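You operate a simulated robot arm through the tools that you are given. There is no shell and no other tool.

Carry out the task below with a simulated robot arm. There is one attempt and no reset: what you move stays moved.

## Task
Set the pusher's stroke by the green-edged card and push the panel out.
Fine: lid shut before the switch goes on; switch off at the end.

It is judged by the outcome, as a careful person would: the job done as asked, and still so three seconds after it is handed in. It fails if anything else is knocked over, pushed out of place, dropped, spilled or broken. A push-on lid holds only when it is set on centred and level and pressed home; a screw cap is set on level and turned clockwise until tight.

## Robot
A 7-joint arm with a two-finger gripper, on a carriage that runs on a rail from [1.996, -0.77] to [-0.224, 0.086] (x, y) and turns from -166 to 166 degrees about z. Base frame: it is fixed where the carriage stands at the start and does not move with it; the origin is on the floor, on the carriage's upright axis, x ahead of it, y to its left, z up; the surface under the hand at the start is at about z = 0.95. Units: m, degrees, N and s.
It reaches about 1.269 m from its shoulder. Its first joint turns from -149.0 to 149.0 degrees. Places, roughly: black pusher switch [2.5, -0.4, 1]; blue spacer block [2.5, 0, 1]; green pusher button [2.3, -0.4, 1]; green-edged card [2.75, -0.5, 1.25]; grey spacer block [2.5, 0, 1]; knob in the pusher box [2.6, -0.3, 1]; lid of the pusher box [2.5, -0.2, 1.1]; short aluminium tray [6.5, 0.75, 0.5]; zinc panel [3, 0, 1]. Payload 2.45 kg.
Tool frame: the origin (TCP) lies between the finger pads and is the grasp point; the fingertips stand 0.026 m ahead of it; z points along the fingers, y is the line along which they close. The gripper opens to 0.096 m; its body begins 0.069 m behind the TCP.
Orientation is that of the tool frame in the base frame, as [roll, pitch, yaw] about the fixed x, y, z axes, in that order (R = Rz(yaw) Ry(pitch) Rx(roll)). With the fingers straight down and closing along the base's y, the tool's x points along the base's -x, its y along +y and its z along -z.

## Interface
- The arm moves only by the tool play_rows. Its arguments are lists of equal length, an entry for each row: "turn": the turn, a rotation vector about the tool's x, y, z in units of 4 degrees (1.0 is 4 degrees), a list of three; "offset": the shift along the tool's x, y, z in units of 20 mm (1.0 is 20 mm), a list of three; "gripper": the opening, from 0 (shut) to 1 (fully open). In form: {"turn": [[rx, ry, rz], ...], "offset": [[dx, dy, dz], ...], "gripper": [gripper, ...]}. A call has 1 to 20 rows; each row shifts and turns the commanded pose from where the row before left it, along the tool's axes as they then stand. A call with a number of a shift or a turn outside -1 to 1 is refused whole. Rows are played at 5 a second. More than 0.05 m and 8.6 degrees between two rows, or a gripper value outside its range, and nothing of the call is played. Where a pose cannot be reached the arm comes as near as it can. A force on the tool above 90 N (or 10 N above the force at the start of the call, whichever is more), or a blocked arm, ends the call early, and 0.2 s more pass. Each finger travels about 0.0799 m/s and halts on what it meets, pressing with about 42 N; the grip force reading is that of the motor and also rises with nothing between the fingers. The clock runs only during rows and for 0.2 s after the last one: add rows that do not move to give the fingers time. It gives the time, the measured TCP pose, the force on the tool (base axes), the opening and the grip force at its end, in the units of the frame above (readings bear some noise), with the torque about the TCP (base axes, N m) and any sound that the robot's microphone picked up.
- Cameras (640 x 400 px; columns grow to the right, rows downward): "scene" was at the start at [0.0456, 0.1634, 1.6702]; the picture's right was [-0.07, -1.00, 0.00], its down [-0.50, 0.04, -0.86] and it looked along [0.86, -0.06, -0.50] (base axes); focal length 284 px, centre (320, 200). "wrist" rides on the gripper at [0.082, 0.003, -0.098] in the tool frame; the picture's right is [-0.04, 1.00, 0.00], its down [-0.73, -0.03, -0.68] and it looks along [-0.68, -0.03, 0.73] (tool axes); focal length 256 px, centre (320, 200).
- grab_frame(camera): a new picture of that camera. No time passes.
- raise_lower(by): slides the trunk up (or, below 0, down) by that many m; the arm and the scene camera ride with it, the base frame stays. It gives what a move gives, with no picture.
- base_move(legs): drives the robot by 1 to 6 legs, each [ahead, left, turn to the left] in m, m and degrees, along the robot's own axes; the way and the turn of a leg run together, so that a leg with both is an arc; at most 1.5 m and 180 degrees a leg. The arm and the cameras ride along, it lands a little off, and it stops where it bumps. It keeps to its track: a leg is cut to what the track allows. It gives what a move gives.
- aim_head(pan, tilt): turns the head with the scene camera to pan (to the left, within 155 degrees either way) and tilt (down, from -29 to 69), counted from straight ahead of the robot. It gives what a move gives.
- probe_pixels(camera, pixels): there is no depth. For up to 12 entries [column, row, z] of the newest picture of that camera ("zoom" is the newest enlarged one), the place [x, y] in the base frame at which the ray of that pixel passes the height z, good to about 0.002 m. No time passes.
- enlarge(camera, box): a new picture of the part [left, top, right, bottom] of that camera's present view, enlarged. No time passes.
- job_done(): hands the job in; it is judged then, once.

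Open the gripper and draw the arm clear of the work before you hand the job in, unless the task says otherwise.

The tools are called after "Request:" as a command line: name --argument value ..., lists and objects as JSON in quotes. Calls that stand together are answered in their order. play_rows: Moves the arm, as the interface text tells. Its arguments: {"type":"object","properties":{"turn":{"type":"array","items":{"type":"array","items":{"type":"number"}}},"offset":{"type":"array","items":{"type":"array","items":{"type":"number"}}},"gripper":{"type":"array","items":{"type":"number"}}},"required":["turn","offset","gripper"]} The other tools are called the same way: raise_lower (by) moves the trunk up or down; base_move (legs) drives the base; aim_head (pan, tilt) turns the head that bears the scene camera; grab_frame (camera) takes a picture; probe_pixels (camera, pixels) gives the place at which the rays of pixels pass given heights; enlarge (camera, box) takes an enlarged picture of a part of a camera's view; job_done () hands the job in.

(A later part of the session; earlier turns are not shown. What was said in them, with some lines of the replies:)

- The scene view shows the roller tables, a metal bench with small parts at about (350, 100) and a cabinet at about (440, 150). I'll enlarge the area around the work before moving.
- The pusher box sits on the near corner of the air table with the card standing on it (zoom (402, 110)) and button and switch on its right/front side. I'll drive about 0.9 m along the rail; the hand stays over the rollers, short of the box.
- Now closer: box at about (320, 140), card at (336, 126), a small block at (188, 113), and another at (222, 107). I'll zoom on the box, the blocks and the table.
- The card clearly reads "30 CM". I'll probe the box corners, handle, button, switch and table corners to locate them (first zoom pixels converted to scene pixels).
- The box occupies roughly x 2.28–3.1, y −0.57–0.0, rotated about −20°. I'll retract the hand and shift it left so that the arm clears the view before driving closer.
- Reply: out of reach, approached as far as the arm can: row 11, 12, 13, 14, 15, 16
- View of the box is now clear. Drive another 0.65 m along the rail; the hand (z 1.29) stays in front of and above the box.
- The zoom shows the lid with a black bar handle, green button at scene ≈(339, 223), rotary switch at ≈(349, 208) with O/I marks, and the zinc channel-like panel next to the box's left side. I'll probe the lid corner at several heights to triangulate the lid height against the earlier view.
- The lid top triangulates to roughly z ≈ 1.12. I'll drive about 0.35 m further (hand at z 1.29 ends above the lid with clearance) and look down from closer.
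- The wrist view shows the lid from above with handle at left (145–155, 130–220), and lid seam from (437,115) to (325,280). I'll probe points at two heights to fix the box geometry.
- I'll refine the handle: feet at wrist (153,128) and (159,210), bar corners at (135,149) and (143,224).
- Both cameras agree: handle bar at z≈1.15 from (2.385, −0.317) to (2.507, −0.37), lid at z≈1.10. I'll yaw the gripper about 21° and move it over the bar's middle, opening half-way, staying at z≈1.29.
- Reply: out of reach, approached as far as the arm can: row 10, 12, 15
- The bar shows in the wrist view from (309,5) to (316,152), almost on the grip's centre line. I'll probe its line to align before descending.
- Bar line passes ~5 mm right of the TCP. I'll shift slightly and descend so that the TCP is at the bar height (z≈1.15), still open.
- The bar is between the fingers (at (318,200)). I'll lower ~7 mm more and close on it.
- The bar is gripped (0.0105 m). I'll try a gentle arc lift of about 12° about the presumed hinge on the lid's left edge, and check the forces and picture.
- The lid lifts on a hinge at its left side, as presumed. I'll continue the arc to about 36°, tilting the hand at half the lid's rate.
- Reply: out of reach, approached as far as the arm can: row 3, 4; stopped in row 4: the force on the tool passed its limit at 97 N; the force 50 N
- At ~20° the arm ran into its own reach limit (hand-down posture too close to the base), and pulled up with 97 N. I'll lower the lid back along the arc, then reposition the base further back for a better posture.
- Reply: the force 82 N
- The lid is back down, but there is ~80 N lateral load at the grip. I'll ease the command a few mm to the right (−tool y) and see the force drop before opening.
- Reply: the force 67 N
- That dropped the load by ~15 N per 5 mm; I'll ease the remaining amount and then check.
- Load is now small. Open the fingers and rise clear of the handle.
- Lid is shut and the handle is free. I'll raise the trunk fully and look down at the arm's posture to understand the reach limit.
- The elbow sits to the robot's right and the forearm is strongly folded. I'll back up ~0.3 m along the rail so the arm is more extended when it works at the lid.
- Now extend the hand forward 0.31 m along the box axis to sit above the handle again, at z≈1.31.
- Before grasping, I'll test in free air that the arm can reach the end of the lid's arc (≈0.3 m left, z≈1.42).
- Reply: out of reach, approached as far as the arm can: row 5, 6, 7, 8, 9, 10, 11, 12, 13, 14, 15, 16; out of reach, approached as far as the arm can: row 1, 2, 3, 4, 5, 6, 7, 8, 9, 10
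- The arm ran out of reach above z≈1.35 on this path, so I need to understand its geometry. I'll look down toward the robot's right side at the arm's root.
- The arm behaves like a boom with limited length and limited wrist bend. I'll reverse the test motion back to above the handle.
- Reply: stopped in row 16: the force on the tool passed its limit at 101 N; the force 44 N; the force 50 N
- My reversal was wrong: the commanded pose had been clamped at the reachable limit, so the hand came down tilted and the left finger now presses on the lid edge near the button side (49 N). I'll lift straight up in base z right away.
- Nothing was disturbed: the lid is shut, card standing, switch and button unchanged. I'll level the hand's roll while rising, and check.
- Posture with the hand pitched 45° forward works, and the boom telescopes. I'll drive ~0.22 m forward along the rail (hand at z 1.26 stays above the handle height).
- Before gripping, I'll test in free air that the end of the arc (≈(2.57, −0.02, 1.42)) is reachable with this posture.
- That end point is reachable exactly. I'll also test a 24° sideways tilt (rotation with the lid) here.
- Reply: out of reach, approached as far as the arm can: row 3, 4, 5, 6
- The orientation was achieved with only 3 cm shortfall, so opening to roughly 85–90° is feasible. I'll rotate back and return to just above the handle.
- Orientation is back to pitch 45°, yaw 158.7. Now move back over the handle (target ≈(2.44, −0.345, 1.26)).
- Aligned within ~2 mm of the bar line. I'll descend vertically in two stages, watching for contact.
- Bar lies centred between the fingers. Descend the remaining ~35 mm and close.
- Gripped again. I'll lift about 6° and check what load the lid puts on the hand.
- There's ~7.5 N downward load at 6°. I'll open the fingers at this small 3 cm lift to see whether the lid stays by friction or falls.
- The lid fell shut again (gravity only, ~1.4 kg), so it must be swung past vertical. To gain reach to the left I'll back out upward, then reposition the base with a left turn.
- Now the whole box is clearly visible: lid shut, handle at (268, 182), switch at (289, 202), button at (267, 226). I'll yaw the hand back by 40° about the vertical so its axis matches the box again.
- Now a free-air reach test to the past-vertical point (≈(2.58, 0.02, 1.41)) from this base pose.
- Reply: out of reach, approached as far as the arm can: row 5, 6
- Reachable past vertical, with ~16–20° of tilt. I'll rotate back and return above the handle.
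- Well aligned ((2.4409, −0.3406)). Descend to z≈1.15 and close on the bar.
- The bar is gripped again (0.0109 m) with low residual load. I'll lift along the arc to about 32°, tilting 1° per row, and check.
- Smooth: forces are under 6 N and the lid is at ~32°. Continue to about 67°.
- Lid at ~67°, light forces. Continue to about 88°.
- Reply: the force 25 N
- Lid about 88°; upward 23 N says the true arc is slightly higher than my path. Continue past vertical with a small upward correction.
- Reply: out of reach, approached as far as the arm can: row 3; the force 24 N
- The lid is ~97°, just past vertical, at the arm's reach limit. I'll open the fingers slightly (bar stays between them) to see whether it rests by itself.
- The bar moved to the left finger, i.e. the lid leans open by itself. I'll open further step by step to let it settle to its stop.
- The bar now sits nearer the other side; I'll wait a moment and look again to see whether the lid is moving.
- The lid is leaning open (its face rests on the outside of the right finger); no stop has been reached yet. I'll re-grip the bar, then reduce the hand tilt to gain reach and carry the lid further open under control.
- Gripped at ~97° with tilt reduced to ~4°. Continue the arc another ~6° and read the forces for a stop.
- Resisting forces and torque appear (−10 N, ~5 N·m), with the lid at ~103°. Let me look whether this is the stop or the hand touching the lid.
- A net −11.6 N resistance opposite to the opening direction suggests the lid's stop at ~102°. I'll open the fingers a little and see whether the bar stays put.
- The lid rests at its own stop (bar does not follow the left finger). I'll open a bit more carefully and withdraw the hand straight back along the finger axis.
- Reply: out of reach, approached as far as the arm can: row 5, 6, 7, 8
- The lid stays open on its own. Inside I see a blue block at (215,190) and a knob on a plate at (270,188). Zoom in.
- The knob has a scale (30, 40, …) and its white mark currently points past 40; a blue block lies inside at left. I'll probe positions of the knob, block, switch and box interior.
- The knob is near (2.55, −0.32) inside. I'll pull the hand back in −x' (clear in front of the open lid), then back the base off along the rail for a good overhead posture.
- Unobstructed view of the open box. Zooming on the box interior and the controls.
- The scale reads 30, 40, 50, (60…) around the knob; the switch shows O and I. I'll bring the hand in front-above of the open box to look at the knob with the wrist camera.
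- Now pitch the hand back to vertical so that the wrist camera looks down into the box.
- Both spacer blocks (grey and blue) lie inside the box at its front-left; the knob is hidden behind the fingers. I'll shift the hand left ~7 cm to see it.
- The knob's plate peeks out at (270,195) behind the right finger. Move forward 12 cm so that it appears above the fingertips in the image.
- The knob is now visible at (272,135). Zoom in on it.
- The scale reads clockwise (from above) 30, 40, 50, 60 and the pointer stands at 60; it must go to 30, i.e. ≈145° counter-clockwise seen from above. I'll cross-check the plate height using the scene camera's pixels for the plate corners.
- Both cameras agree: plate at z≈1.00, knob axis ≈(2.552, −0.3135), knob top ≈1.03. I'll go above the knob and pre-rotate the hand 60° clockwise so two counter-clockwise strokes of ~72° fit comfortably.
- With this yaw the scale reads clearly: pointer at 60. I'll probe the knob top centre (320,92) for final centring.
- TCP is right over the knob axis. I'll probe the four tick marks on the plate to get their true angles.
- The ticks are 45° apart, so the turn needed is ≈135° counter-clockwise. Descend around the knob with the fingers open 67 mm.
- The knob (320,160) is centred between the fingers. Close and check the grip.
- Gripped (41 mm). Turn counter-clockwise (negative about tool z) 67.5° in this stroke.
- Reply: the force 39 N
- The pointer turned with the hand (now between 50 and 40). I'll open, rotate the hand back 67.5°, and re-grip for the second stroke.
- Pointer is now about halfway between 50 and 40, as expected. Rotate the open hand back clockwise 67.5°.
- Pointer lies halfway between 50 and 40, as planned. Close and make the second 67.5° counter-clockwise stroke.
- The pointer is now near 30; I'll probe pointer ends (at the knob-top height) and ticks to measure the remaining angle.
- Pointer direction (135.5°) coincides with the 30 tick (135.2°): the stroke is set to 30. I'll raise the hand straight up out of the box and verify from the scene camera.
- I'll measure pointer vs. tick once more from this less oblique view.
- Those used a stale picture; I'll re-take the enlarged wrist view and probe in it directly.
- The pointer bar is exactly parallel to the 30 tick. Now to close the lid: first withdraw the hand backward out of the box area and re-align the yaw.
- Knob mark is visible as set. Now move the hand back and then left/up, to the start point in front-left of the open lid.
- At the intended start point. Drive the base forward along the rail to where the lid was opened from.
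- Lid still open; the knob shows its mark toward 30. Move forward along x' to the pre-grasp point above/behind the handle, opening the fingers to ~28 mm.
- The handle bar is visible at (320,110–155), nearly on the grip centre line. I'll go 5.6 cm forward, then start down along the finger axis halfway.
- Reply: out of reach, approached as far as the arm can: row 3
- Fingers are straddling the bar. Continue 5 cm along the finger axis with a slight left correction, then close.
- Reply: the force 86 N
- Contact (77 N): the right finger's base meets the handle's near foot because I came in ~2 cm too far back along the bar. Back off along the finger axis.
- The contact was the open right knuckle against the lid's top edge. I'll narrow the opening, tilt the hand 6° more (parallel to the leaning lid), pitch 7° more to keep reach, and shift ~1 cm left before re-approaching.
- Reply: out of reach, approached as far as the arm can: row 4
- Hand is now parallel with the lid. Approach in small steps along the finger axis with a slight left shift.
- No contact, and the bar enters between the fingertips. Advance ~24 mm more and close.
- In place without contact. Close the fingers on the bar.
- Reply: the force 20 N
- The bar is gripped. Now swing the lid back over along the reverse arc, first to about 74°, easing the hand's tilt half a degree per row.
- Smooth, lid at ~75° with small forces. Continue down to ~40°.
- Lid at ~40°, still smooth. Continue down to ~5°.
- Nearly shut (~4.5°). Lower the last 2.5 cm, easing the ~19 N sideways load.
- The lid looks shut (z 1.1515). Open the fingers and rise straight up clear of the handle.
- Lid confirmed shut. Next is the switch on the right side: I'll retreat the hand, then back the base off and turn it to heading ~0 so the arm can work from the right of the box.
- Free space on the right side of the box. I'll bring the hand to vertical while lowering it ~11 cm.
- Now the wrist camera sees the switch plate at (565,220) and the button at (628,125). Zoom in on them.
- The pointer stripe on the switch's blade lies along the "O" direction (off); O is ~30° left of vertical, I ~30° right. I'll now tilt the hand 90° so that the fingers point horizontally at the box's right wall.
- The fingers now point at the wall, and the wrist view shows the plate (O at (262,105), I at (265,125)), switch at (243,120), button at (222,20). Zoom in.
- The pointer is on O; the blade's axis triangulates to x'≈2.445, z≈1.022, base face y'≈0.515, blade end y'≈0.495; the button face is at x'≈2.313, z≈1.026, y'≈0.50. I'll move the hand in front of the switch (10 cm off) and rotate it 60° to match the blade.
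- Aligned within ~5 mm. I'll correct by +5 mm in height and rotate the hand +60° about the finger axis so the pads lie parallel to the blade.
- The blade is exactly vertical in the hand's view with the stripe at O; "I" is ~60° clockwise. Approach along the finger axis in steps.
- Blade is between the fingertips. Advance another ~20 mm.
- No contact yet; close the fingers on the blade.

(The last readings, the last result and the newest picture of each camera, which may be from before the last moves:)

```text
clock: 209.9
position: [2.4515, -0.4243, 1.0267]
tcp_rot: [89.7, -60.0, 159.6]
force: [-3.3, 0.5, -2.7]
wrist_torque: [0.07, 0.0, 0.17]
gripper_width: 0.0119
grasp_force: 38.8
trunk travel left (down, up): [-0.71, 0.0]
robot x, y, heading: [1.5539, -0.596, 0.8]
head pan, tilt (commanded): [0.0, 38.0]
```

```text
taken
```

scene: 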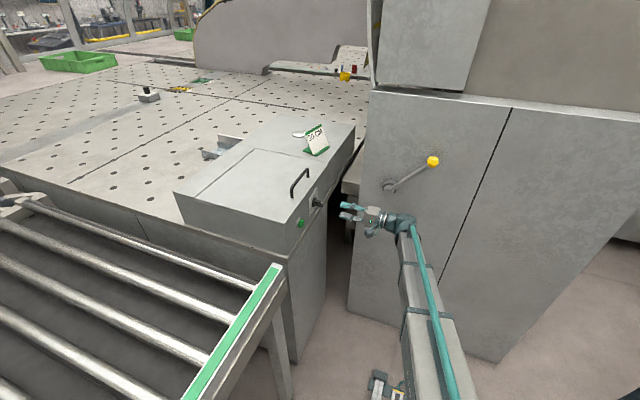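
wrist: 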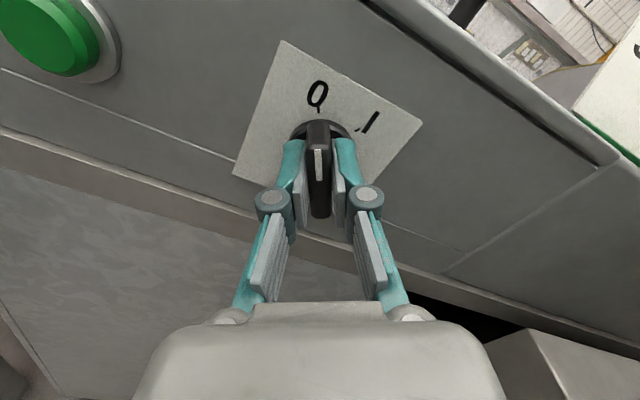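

Blade gripped (11.9 mm). Lid is shut and the stroke is set, so turn the switch clockwise 60° from O to I.

Request:
play_rows --turn '[[0, 0, 1], [0, 0, 1], [0, 0, 1], [0, 0, 1], [0, 0, 1], [0, 0, 1], [0, 0, 1], [0, 0, 1], [0, 0, 1], [0, 0, 1], [0, 0, 1], [0, 0, 1], [0, 0, 1], [0, 0, 1], [0, 0, 1], [0, 0, 0]]' --offset '[[0, 0, 0], [0, 0, 0], [0, 0, 0], [0, 0, 0], [0, 0, 0], [0, 0, 0], [0, 0, 0], [0, 0, 0], [0, 0, 0], [0, 0, 0], [0, 0, 0], [0, 0, 0], [0, 0, 0], [0, 0, 0], [0, 0, 0], [0, 0, 0]]' --gripper '[0, 0, 0, 0, 0, 0, 0, 0, 0, 0, 0, 0, 0, 0, 0, 0]'

Request:
grab_frame --camera "wrist"

Request:
grab_frame --camera "scene"

```text
clock: 213.3
position: [2.4524, -0.4251, 1.0267]
tcp_rot: [-89.7, -59.9, -20.9]
force: [-1.6, -2.9, -2.2]
wrist_torque: [0.35, -0.12, -0.29]
gripper_width: 0.012
grasp_force: 38.5
trunk travel left (down, up): [-0.71, 0.0]
robot x, y, heading: [1.5532, -0.5952, 1.0]
head pan, tilt (commanded): [0.0, 38.0]
```

```text
taken
```

wrist: 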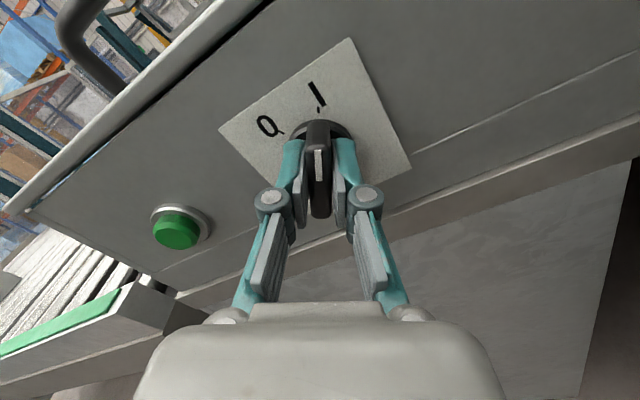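

```text
taken
```

scene: 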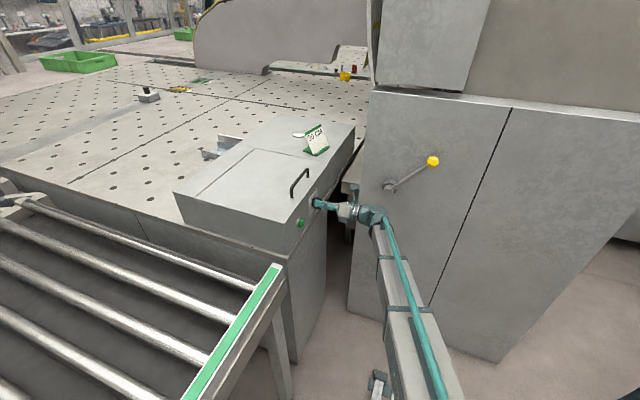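

The blade now points at "I" (tick at ≈(322,110)). Zoom to check.

Request:
enlarge --camera "wrist" --box '[220, 30, 420, 230]'

```text
2.00 times, centred on (320, 130) of wrist
```

zoom: 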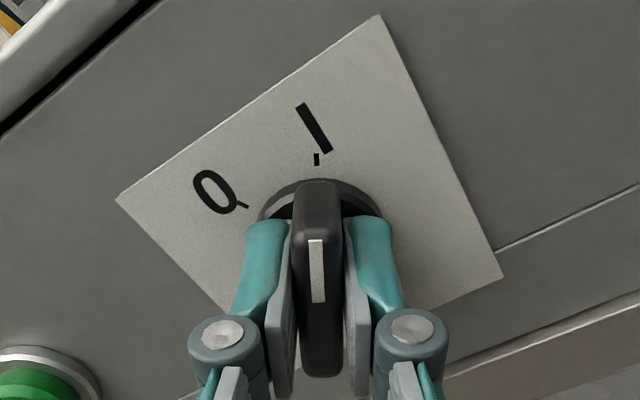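

Pointer is on the I tick: the switch is on. Open, back off 8 cm, close the fingers and move over in front of the green button.

Request:
play_rows --turn '[[0, 0, 0], [0, 0, 0], [0, 0, 0], [0, 0, 0], [0, 0, 0], [0, 0, 0], [0, 0, 0], [0, 0, 0]]' --offset '[[0, 0, 0], [0, 0, 0], [0, 0, 0], [0, 0, -1], [0, 0, -1], [0, 0, -1], [0, 0, -1], [0, 0, 0]]' --gripper '[0.2, 0.4, 0.4, 0.4, 0.4, 0.4, 0.4, 0.4]'

Request:
play_rows --turn '[[0, 0, 0], [0, 0, 0], [0, 0, 0], [0, 0, 0], [0, 0, 0], [0, 0, 0], [0, 0, 0], [0, 0, 0]]' --offset '[[-0.464, -0.804, 0], [-0.464, -0.804, 0], [-0.464, -0.804, 0], [-0.464, -0.804, 0], [-0.464, -0.804, 0], [-0.464, -0.804, 0], [-0.464, -0.804, 0], [0, 0, 0]]' --gripper '[0.3, 0.1, 0, 0, 0, 0, 0, 0]'

Request:
grab_frame --camera "wrist"

Request:
grab_frame --camera "scene"

```text
clock: 215.1
position: [2.4223, -0.4979, 1.0268]
tcp_rot: [-89.7, -60.1, -20.9]
force: [-1.0, -0.2, 0.6]
wrist_torque: [0.0, 0.02, -0.03]
gripper_width: 0.0387
grasp_force: 0.1
trunk travel left (down, up): [-0.71, 0.0]
robot x, y, heading: [1.5539, -0.5989, 0.5]
head pan, tilt (commanded): [0.0, 38.0]
```

```text
clock: 216.9
position: [2.301, -0.4526, 1.0266]
tcp_rot: [-89.7, -60.1, -21.1]
force: [0.8, -0.4, -0.6]
wrist_torque: [-0.01, 0.0, 0.01]
gripper_width: 0.0
grasp_force: 28.2
trunk travel left (down, up): [-0.71, 0.0]
robot x, y, heading: [1.5568, -0.5963, 0.6]
head pan, tilt (commanded): [0.0, 38.0]
```

```text
taken
```

wrist: 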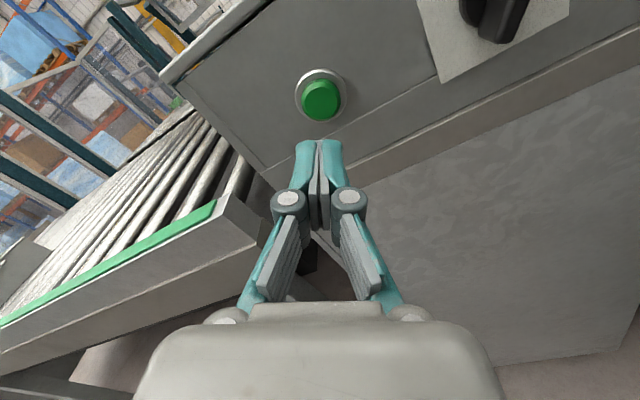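

```text
taken
```

scene: 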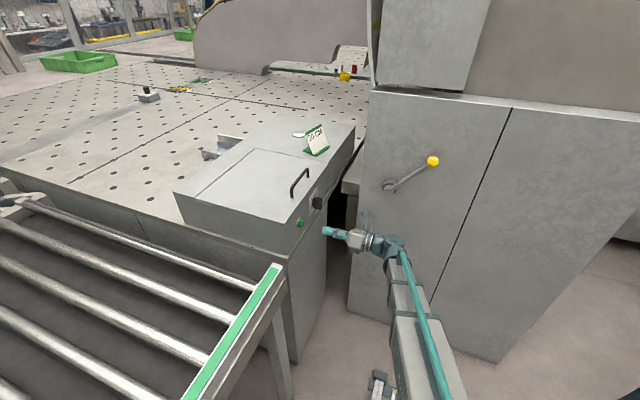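

The fingertips are in line with the button (322,98). Approach and press in small steps, listening for a sound.

Request:
play_rows --turn '[[0, 0, 0], [0, 0, 0], [0, 0, 0], [0, 0, 0]]' --offset '[[0.15, 0, 1], [0, 0, 1], [0, 0, 1], [0, 0, 0]]' --gripper '[0, 0, 0, 0]'

Request:
grab_frame --camera "wrist"

```text
clock: 217.9
position: [2.3228, -0.3976, 1.0286]
tcp_rot: [-89.7, -60.0, -21.0]
force: [-0.3, -0.8, -0.1]
wrist_torque: [0.0, 0.0, -0.01]
gripper_width: 0.0
grasp_force: 28.0
trunk travel left (down, up): [-0.71, 0.0]
robot x, y, heading: [1.5543, -0.5986, 0.8]
head pan, tilt (commanded): [0.0, 38.0]
```

```text
taken
```

wrist: 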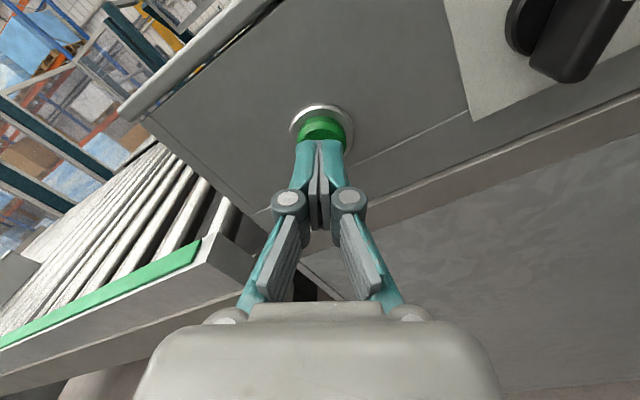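

Fingertips right in front of the button. Press gently in 6 mm steps.

Request:
play_rows --turn '[[0, 0, 0], [0, 0, 0], [0, 0, 0]]' --offset '[[0, 0, 0.3], [0, 0, 0.3], [0, 0, 0.3]]' --gripper '[0, 0, 0]'

Request:
grab_frame --camera "scene"

Request:
grab_frame --camera "wrist"

```text
clock: 218.7
position: [2.3296, -0.381, 1.0297]
tcp_rot: [-89.8, -60.1, -21.0]
force: [0.1, -0.5, 0.2]
wrist_torque: [-0.02, -0.01, -0.04]
gripper_width: 0.0002
grasp_force: 28.1
trunk travel left (down, up): [-0.71, 0.0]
robot x, y, heading: [1.5511, -0.5986, 1.0]
head pan, tilt (commanded): [0.0, 38.0]
```

```text
taken
```

scene: 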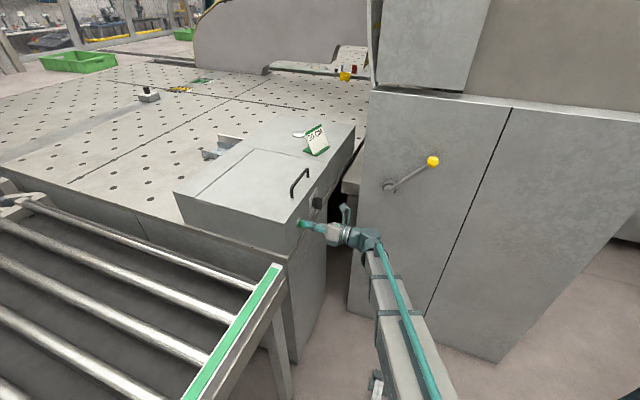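

```text
taken
```

wrist: 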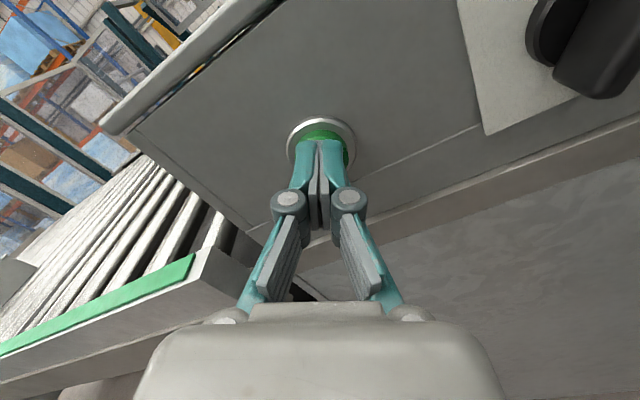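

No contact yet (tips at y'≈0.504). Continue in small steps.

Request:
play_rows --turn '[[0, 0, 0], [0, 0, 0], [0, 0, 0]]' --offset '[[0, 0, 0.2], [0, 0, 0.2], [0, 0, 0.2]]' --gripper '[0, 0, 0]'

Request:
grab_frame --camera "scene"

```text
clock: 219.5
position: [2.3336, -0.3729, 1.0307]
tcp_rot: [-89.7, -60.1, -21.0]
force: [-16.7, -22.1, -6.2]
wrist_torque: [-0.18, 0.03, 0.17]
gripper_width: 0.006
grasp_force: 29.0
trunk travel left (down, up): [-0.71, 0.0]
robot x, y, heading: [1.5559, -0.5995, 0.9]
head pan, tilt (commanded): [0.0, 38.0]
heard: click
```

```text
taken
```

scene: 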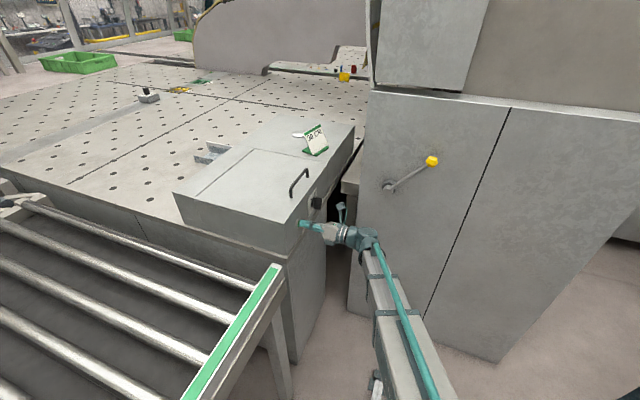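

A click was heard and the panel has begun to move (now at ≈(210,152)). Back off the button and let the pusher run.

Request:
play_rows --turn '[[0, 0, 0], [0, 0, 0], [0, 0, 0], [0, 0, 0], [0, 0, 0]]' --offset '[[0, 0, -0.8], [0, 0, -1], [0, 0, -1], [0, 0, -1], [0, 0, 0]]' --gripper '[0, 0, 0, 0, 0]'

Request:
grab_frame --camera "scene"

Request:
play_rows --turn '[[0, 0, 0], [0, 0, 0], [0, 0, 0], [0, 0, 0], [0, 0, 0], [0, 0, 0], [0, 0, 0], [0, 0, 0], [0, 0, 0], [0, 0, 0]]' --offset '[[0, 0, 0], [0, 0, 0], [0, 0, 0], [0, 0, 0], [0, 0, 0], [0, 0, 0], [0, 0, 0], [0, 0, 0], [0, 0, 0], [0, 0, 0]]' --gripper '[0, 0, 0, 0, 0, 0, 0, 0, 0, 0]'

Request:
grab_frame --camera "scene"

```text
clock: 220.7
position: [2.3082, -0.4417, 1.03]
tcp_rot: [-89.7, -60.1, -20.9]
force: [-0.1, 0.4, 0.5]
wrist_torque: [0.01, 0.01, -0.02]
gripper_width: 0.0
grasp_force: 28.5
trunk travel left (down, up): [-0.71, 0.0]
robot x, y, heading: [1.5531, -0.598, 0.9]
head pan, tilt (commanded): [0.0, 38.0]
```

```text
taken
```

scene: 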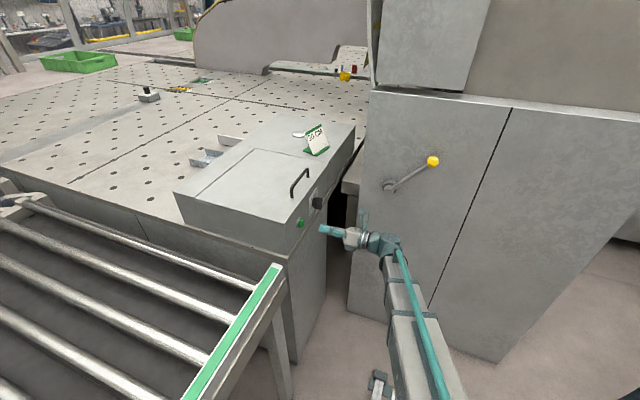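

```text
clock: 222.9
position: [2.3068, -0.4405, 1.0301]
tcp_rot: [-89.6, -60.2, -21.0]
force: [1.0, 0.8, -0.9]
wrist_torque: [-0.01, 0.03, -0.01]
gripper_width: 0.0
grasp_force: 28.1
trunk travel left (down, up): [-0.71, 0.0]
robot x, y, heading: [1.5549, -0.6015, 1.0]
head pan, tilt (commanded): [0.0, 38.0]
```

```text
taken
```

scene: 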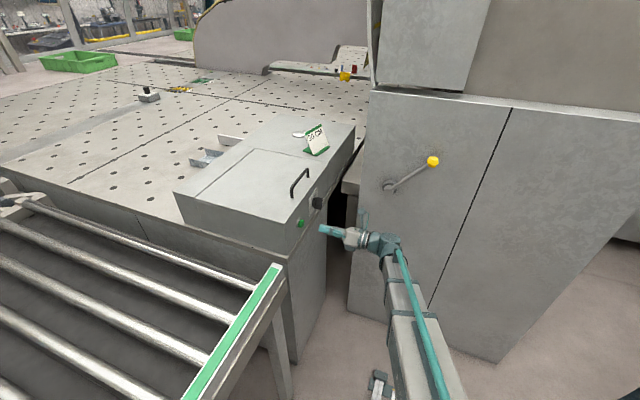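

The panel seems to have moved only a little, then stopped when I released the button. Zoom to check.

Request:
enlarge --camera "scene" --box '[150, 100, 350, 230]'

```text
3.08 times, centred on (250, 165) of scene
```

zoom: 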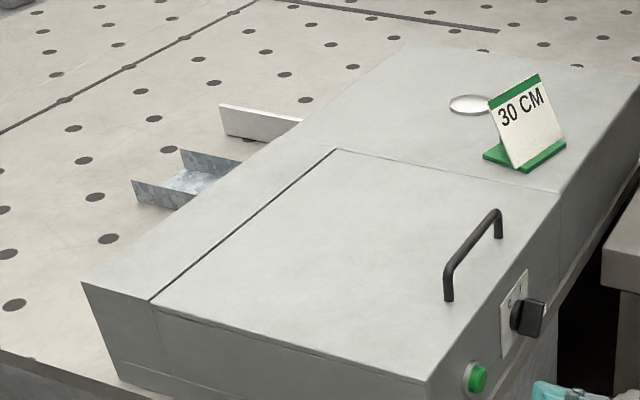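

The panel advanced only while the button was held, so it is hold-to-run. I'll press again and hold, watching the panel.

Request:
play_rows --turn '[[0, 0, 0], [0, 0, 0], [0, 0, 0], [0, 0, 0], [0, 0, 0], [0, 0, 0], [0, 0, 0], [0, 0, 0], [0, 0, 0], [0, 0, 0]]' --offset '[[0, 0, 1], [0, 0, 1], [0, 0, 1], [0, 0, 0.5], [0, 0, 0.3], [0, 0, 0], [0, 0, 0], [0, 0, 0], [0, 0, 0], [0, 0, 0]]' --gripper '[0, 0, 0, 0, 0, 0, 0, 0, 0, 0]'

Request:
enlarge --camera "scene" --box '[150, 100, 350, 230]'

```text
clock: 225.1
position: [2.3339, -0.3732, 1.0302]
tcp_rot: [-89.5, -60.1, -21.2]
force: [-21.0, -36.9, -14.5]
wrist_torque: [-0.4, 0.16, 0.2]
gripper_width: 0.0062
grasp_force: 28.4
trunk travel left (down, up): [-0.71, 0.0]
robot x, y, heading: [1.5545, -0.6018, 0.8]
head pan, tilt (commanded): [0.0, 38.0]
heard: click
```

```text
3.08 times, centred on (250, 165) of scene
```

zoom: 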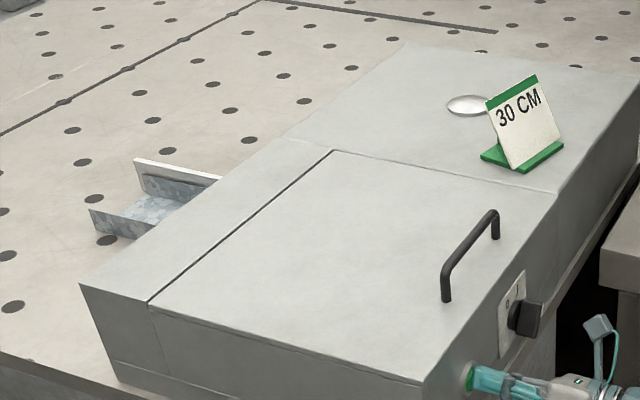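

The pusher plate is carrying the panel toward the roller table (−x'). Keep holding and watch.

Request:
play_rows --turn '[[0, 0, 0], [0, 0, 0], [0, 0, 0], [0, 0, 0], [0, 0, 0], [0, 0, 0], [0, 0, 0], [0, 0, 0]]' --offset '[[0, 0, 0], [0, 0, 0], [0, 0, 0], [0, 0, 0], [0, 0, 0], [0, 0, 0], [0, 0, 0], [0, 0, 0]]' --gripper '[0, 0, 0, 0, 0, 0, 0, 0]'

Request:
enlarge --camera "scene" --box '[120, 100, 350, 260]'

```text
clock: 226.9
position: [2.3345, -0.3727, 1.0308]
tcp_rot: [-89.3, -60.1, -21.2]
force: [-16.5, -41.2, -11.2]
wrist_torque: [-0.4, 0.1, 0.05]
gripper_width: 0.0061
grasp_force: 28.5
trunk travel left (down, up): [-0.71, 0.0]
robot x, y, heading: [1.5553, -0.5993, 0.9]
head pan, tilt (commanded): [0.0, 38.0]
```

```text
2.50 times, centred on (235, 180) of scene
```

zoom: 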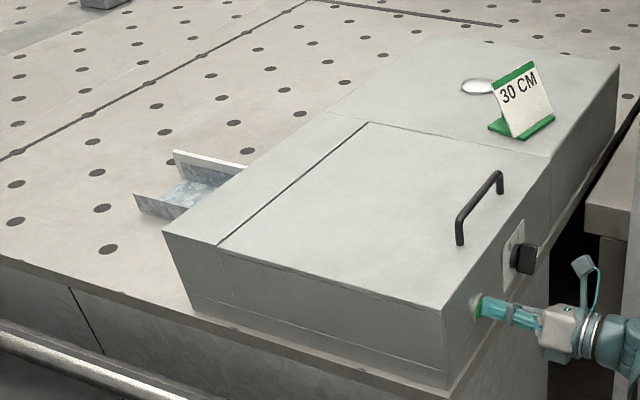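

It keeps moving while held (plate corner from scene (190,152) to (176,161)). Hold on for 3 s more.

Request:
play_rows --turn '[[0, 0, 0], [0, 0, 0], [0, 0, 0], [0, 0, 0], [0, 0, 0], [0, 0, 0], [0, 0, 0], [0, 0, 0], [0, 0, 0], [0, 0, 0], [0, 0, 0], [0, 0, 0]]' --offset '[[0, 0, 0], [0, 0, 0], [0, 0, 0], [0, 0, 0], [0, 0, 0], [0, 0, 0], [0, 0, 0], [0, 0, 0], [0, 0, 0], [0, 0, 0], [0, 0, 0], [0, 0, 0]]' --gripper '[0, 0, 0, 0, 0, 0, 0, 0, 0, 0, 0, 0]'

Request:
grab_frame --camera "scene"

Request:
enlarge --camera "scene" --box '[120, 100, 350, 260]'

```text
clock: 229.5
position: [2.3336, -0.3732, 1.0305]
tcp_rot: [-89.3, -60.0, -21.5]
force: [-12.0, -39.1, -1.9]
wrist_torque: [-0.13, 0.05, -0.04]
gripper_width: 0.0058
grasp_force: 28.8
trunk travel left (down, up): [-0.71, 0.0]
robot x, y, heading: [1.5535, -0.5973, 0.6]
head pan, tilt (commanded): [0.0, 38.0]
```

```text
taken
```

scene: 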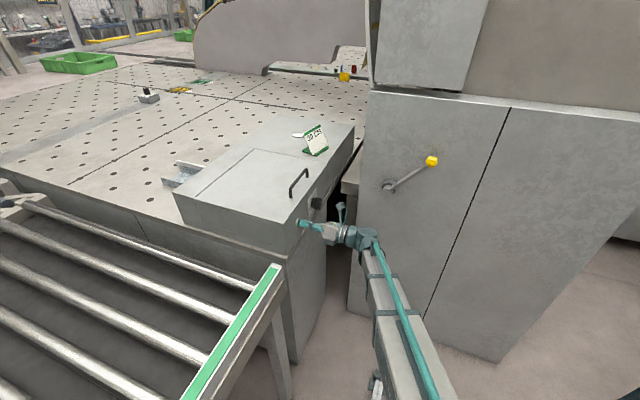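

```text
2.50 times, centred on (235, 180) of scene
```

zoom: 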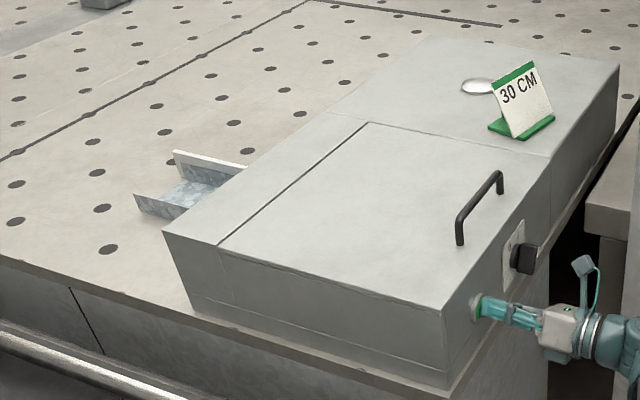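

The plate position is unchanged since the last look, so the pusher has reached the end of its stroke. Check displacement by probing panel-corner pixels (final (162,183); after first press (191,164); before (203,157)).

Request:
probe_pixels --camera "scene" --pixels '[[161.8, 183.2, 0.95], [190.9, 164.4, 0.95], [203, 158, 0.95], [176.2, 160.8, 1.03], [217.5, 134.2, 1.03]]'

```text
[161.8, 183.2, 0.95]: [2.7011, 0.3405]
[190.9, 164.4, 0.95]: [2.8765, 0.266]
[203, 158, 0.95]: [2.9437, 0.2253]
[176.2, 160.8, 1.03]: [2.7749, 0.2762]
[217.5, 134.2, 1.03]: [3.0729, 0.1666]
```

The pusher plate has travelled ≈0.31 m from its home, matching the 30 cm setting, and the panel was carried along. Release the button and watch the plate return.

Request:
play_rows --turn '[[0, 0, 0], [0, 0, 0], [0, 0, 0], [0, 0, 0], [0, 0, 0], [0, 0, 0], [0, 0, 0], [0, 0, 0], [0, 0, 0], [0, 0, 0], [0, 0, 0], [0, 0, 0]]' --offset '[[0, 0, -0.8], [0, 0, -1], [0, 0, -1], [0, 0, -1], [0, 0, -0.3], [0, 0, 0], [0, 0, 0], [0, 0, 0], [0, 0, 0], [0, 0, 0], [0, 0, 0], [0, 0, 0]]' --gripper '[0, 0, 0, 0, 0, 0, 0, 0, 0, 0, 0, 0]'

Request:
enlarge --camera "scene" --box '[120, 100, 350, 260]'

```text
clock: 232.1
position: [2.3061, -0.4472, 1.0285]
tcp_rot: [-89.6, -60.1, -21.0]
force: [-0.3, -0.3, -0.9]
wrist_torque: [-0.05, 0.0, -0.02]
gripper_width: 0.0001
grasp_force: 28.7
trunk travel left (down, up): [-0.71, 0.0]
robot x, y, heading: [1.556, -0.5996, 0.6]
head pan, tilt (commanded): [0.0, 38.0]
```

```text
2.50 times, centred on (235, 180) of scene
```

zoom: 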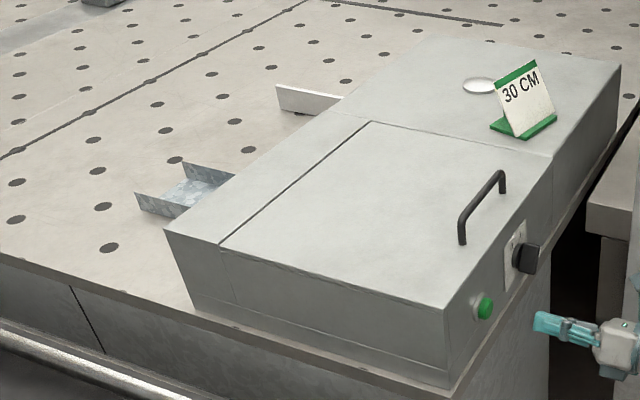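

The plate has returned home and the panel stays pushed out. Now go back in front of the switch (blade at I) with open fingers to turn it off.

Request:
play_rows --turn '[[0, 0, 0], [0, 0, 0], [0, 0, 0], [0, 0, 0], [0, 0, 0], [0, 0, 0], [0, 0, 0], [0, 0, 0]]' --offset '[[0.447, 0.802, -0.1], [0.447, 0.802, -0.1], [0.447, 0.802, -0.1], [0.447, 0.802, -0.1], [0.447, 0.802, 0], [0.447, 0.802, 0], [0.447, 0.802, 0], [0, 0, 0]]' --gripper '[0, 0, 0.1, 0.2, 0.3, 0.4, 0.4, 0.4]'

Request:
grab_frame --camera "wrist"

```text
clock: 233.9
position: [2.4225, -0.4998, 1.0283]
tcp_rot: [-89.8, -60.1, -20.9]
force: [0.6, -0.4, 0.3]
wrist_torque: [0.01, -0.03, 0.0]
gripper_width: 0.0385
grasp_force: 0.0
trunk travel left (down, up): [-0.71, 0.0]
robot x, y, heading: [1.5522, -0.6025, 0.8]
head pan, tilt (commanded): [0.0, 38.0]
```

```text
taken
```

wrist: 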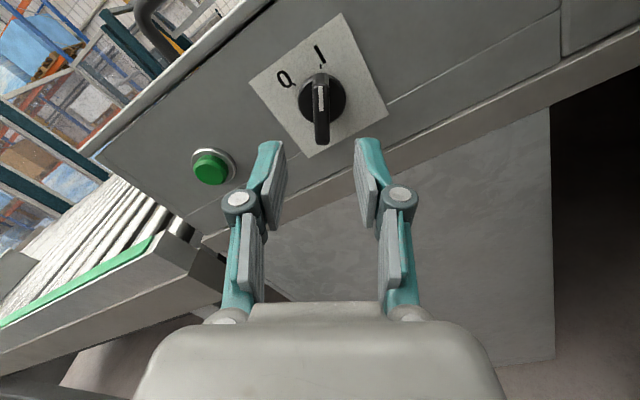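

The blade is aligned with the hand, pointing at I. Approach 8 cm and close on it.

Request:
play_rows --turn '[[0, 0, 0], [0, 0, 0], [0, 0, 0], [0, 0, 0], [0, 0, 0], [0, 0, 0], [0, 0, 0], [0, 0, 0], [0, 0, 0]]' --offset '[[0, 0, 1], [0, 0, 1], [0, 0, 1], [0, 0, 1], [0, 0, 0], [0, 0, 0], [0, 0, 0], [0, 0, 0], [0, 0, 0]]' --gripper '[0.4, 0.4, 0.4, 0.4, 0.4, 0.2, 0, 0, 0]'

Request:
grab_frame --camera "wrist"

```text
clock: 235.9
position: [2.4529, -0.4241, 1.0269]
tcp_rot: [-89.7, -60.2, -21.0]
force: [7.0, 3.0, -0.3]
wrist_torque: [0.08, -0.03, -0.19]
gripper_width: 0.0119
grasp_force: 38.7
trunk travel left (down, up): [-0.71, 0.0]
robot x, y, heading: [1.5506, -0.5997, 0.6]
head pan, tilt (commanded): [0.0, 38.0]
```

```text
taken
```

wrist: 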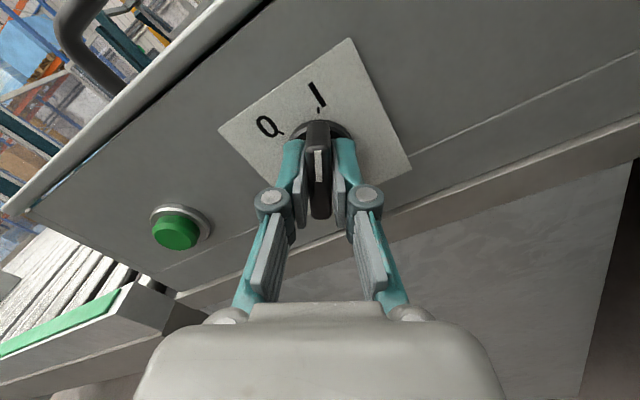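

Gripped. Turn the switch 60° counter-clockwise back to O.

Request:
play_rows --turn '[[0, 0, -1], [0, 0, -1], [0, 0, -1], [0, 0, -1], [0, 0, -1], [0, 0, -1], [0, 0, -1], [0, 0, -1], [0, 0, -1], [0, 0, -1], [0, 0, -1], [0, 0, -1], [0, 0, -1], [0, 0, -1], [0, 0, -1], [0, 0, -0.4], [0, 0, 0]]' --offset '[[0, 0, 0], [0, 0, 0], [0, 0, 0], [0, 0, 0], [0, 0, 0], [0, 0, 0], [0, 0, 0], [0, 0, 0], [0, 0, 0], [0, 0, 0], [0, 0, 0], [0, 0, 0], [0, 0, 0], [0, 0, 0], [0, 0, 0], [0, 0, 0], [0, 0, 0]]' --gripper '[0, 0, 0, 0, 0, 0, 0, 0, 0, 0, 0, 0, 0, 0, 0, 0, 0]'

Request:
enlarge --camera "wrist" --box '[220, 30, 420, 230]'

```text
clock: 239.5
position: [2.4508, -0.4246, 1.0275]
tcp_rot: [89.7, -58.5, 159.6]
force: [6.1, 4.1, -0.1]
wrist_torque: [0.47, 0.93, -0.07]
gripper_width: 0.0122
grasp_force: 38.6
trunk travel left (down, up): [-0.71, 0.0]
robot x, y, heading: [1.5581, -0.5994, 0.8]
head pan, tilt (commanded): [0.0, 38.0]
```

```text
2.00 times, centred on (320, 130) of wrist
```

zoom: 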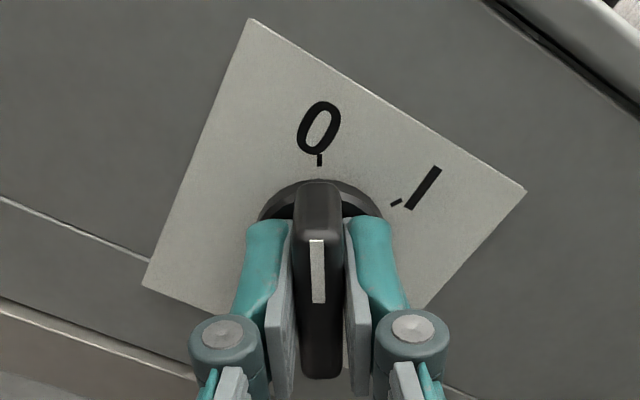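

Pointer is at O against its stop. Open the fingers and back away.

Request:
play_rows --turn '[[0, 0, 0], [0, 0, 0], [0, 0, 0], [0, 0, 0], [0, 0, 0], [0, 0, 0], [0, 0, 0], [0, 0, 0], [0, 0, 0], [0, 0, 0], [0, 0, 0]]' --offset '[[0, 0, 0], [0, 0, 0], [0, 0, 0], [0, 0, -1], [0, 0, -1], [0, 0, -1], [0, 0, -1], [0, 0, -1], [0, 0, -1], [0, 0, -1], [0, 0, 0]]' --gripper '[0.2, 0.4, 0.4, 0.4, 0.4, 0.4, 0.4, 0.4, 0.4, 0.4, 0.4]'

Request:
grab_frame --camera "wrist"

Request:
grab_frame --camera "scene"

Request:
enlarge --camera "wrist" --box '[220, 0, 420, 160]'

```text
clock: 241.9
position: [2.4014, -0.5555, 1.0268]
tcp_rot: [89.7, -58.3, 159.5]
force: [0.0, 0.6, 0.2]
wrist_torque: [-0.01, -0.01, -0.01]
gripper_width: 0.0384
grasp_force: 0.0
trunk travel left (down, up): [-0.71, 0.0]
robot x, y, heading: [1.5539, -0.6013, 0.9]
head pan, tilt (commanded): [0.0, 38.0]
```

```text
taken
```

wrist: 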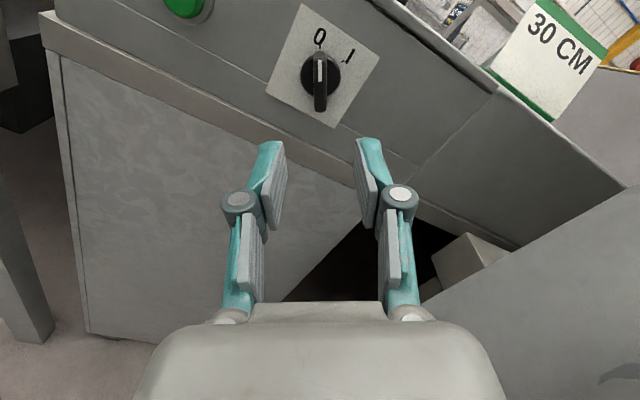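

```text
taken
```

scene: 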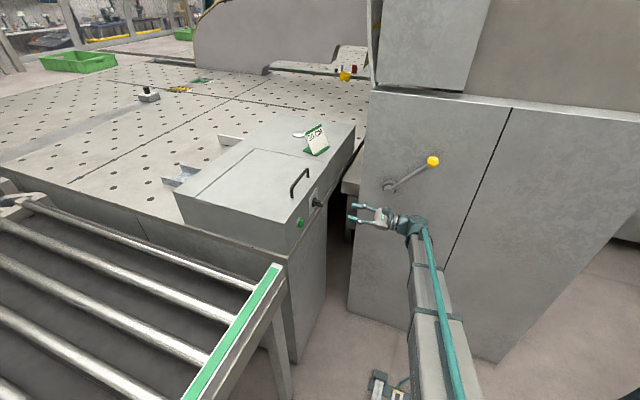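

```text
2.50 times, centred on (320, 80) of wrist
```

zoom: 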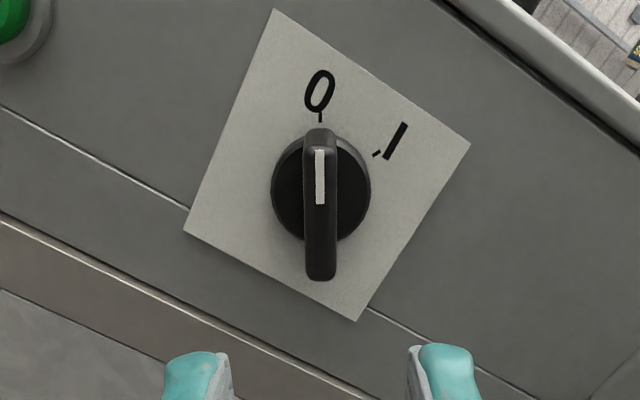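

Switch is off (stripe at O), lid shut, plate home, panel pushed out, card standing. I'll open the gripper fully and drive back along the rail to draw the arm clear.

Request:
play_rows --turn '[[0, 0, 0], [0, 0, 0], [0, 0, 0]]' --offset '[[0, 0, -1], [0, 0, -1], [0, 0, -0.5]]' --gripper '[0.6, 0.8, 1]'

Request:
base_move --legs '[[-0.4, 0.154, 0]]'

Request:
grab_frame --camera "scene"

Request:
enlarge --camera "scene" --box '[170, 60, 390, 200]'

```text
clock: 242.7
position: [2.3846, -0.6014, 1.0261]
tcp_rot: [89.6, -58.3, 159.6]
force: [0.6, 0.6, 0.0]
wrist_torque: [0.03, -0.01, 0.02]
gripper_width: 0.0961
grasp_force: 0.1
trunk travel left (down, up): [-0.71, 0.0]
robot x, y, heading: [1.5539, -0.5971, 0.8]
head pan, tilt (commanded): [0.0, 38.0]
```

```text
clock: 245.4
position: [1.9807, -0.4508, 1.0275]
tcp_rot: [89.7, -58.3, 159.3]
force: [0.0, 0.6, -0.1]
wrist_torque: [-0.01, 0.0, 0.02]
gripper_width: 0.0963
grasp_force: 0.1
trunk travel left (down, up): [-0.71, 0.0]
robot x, y, heading: [1.1492, -0.4409, 0.3]
head pan, tilt (commanded): [0.0, 38.0]
```

```text
taken
```

scene: 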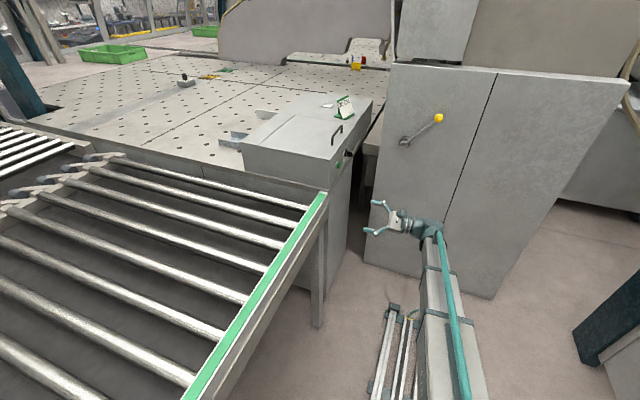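

```text
2.86 times, centred on (280, 130) of scene
```

zoom: 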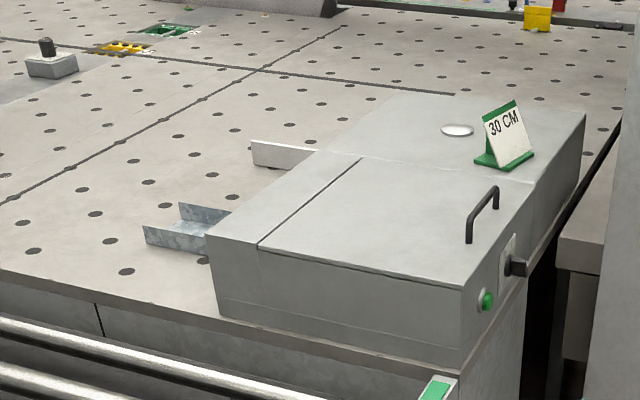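

Everything looks right. A last check of the push distance: probe the plate's and the panel back flange's lower-left corners at table height.

Request:
probe_pixels --camera "scene" --pixels '[[256.6, 117.5, 0.95], [231.3, 138, 0.95], [256.2, 109.3, 1.02], [231, 131, 1.0]]'

```text
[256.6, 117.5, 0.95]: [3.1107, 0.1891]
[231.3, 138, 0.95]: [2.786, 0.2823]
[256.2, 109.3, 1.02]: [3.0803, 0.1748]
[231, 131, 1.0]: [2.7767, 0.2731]
```

The gap between the returned plate and the pushed-out panel is about 0.32 m by the probes, good to roughly 2 cm, which fits a 30 cm stroke. The lid is shut, the switch is off, the gripper is open and the arm is clear, so I hand in the job.

Request:
job_done

```text
The job is handed in.
```

The job is handed in: the stroke is set to 30 cm, as on the green-edged card, and the panel is pushed out. No result came back with the hand-in.

- **Stroke:** the knob stood at 60. I turned it to 30 and checked that its pointer lines up with the 30 mark.
- **Lid and switch order:** I shut the lid before turning the switch on. The switch is back at O, with its pointer on the mark.
- **Push:** the pusher runs only while the button is held. My first press was too short and moved the panel only part way. I pressed again and held until the plate reached the end of its stroke. The plate then returned to its start position. The gap between it and the panel measured about 0.32 m, good to roughly 2 cm.
- **Contacts:**
  - The hand came down on the lid edge once when a test move went wrong.
  - It later pressed against the open lid once while reaching for the handle.
  - While finding a way to open the lid, I also let it drop shut from about 3 cm.
  - I saw no damage and nothing out of place; the card is still standing.

The gripper is open and the arm is backed away from the box.
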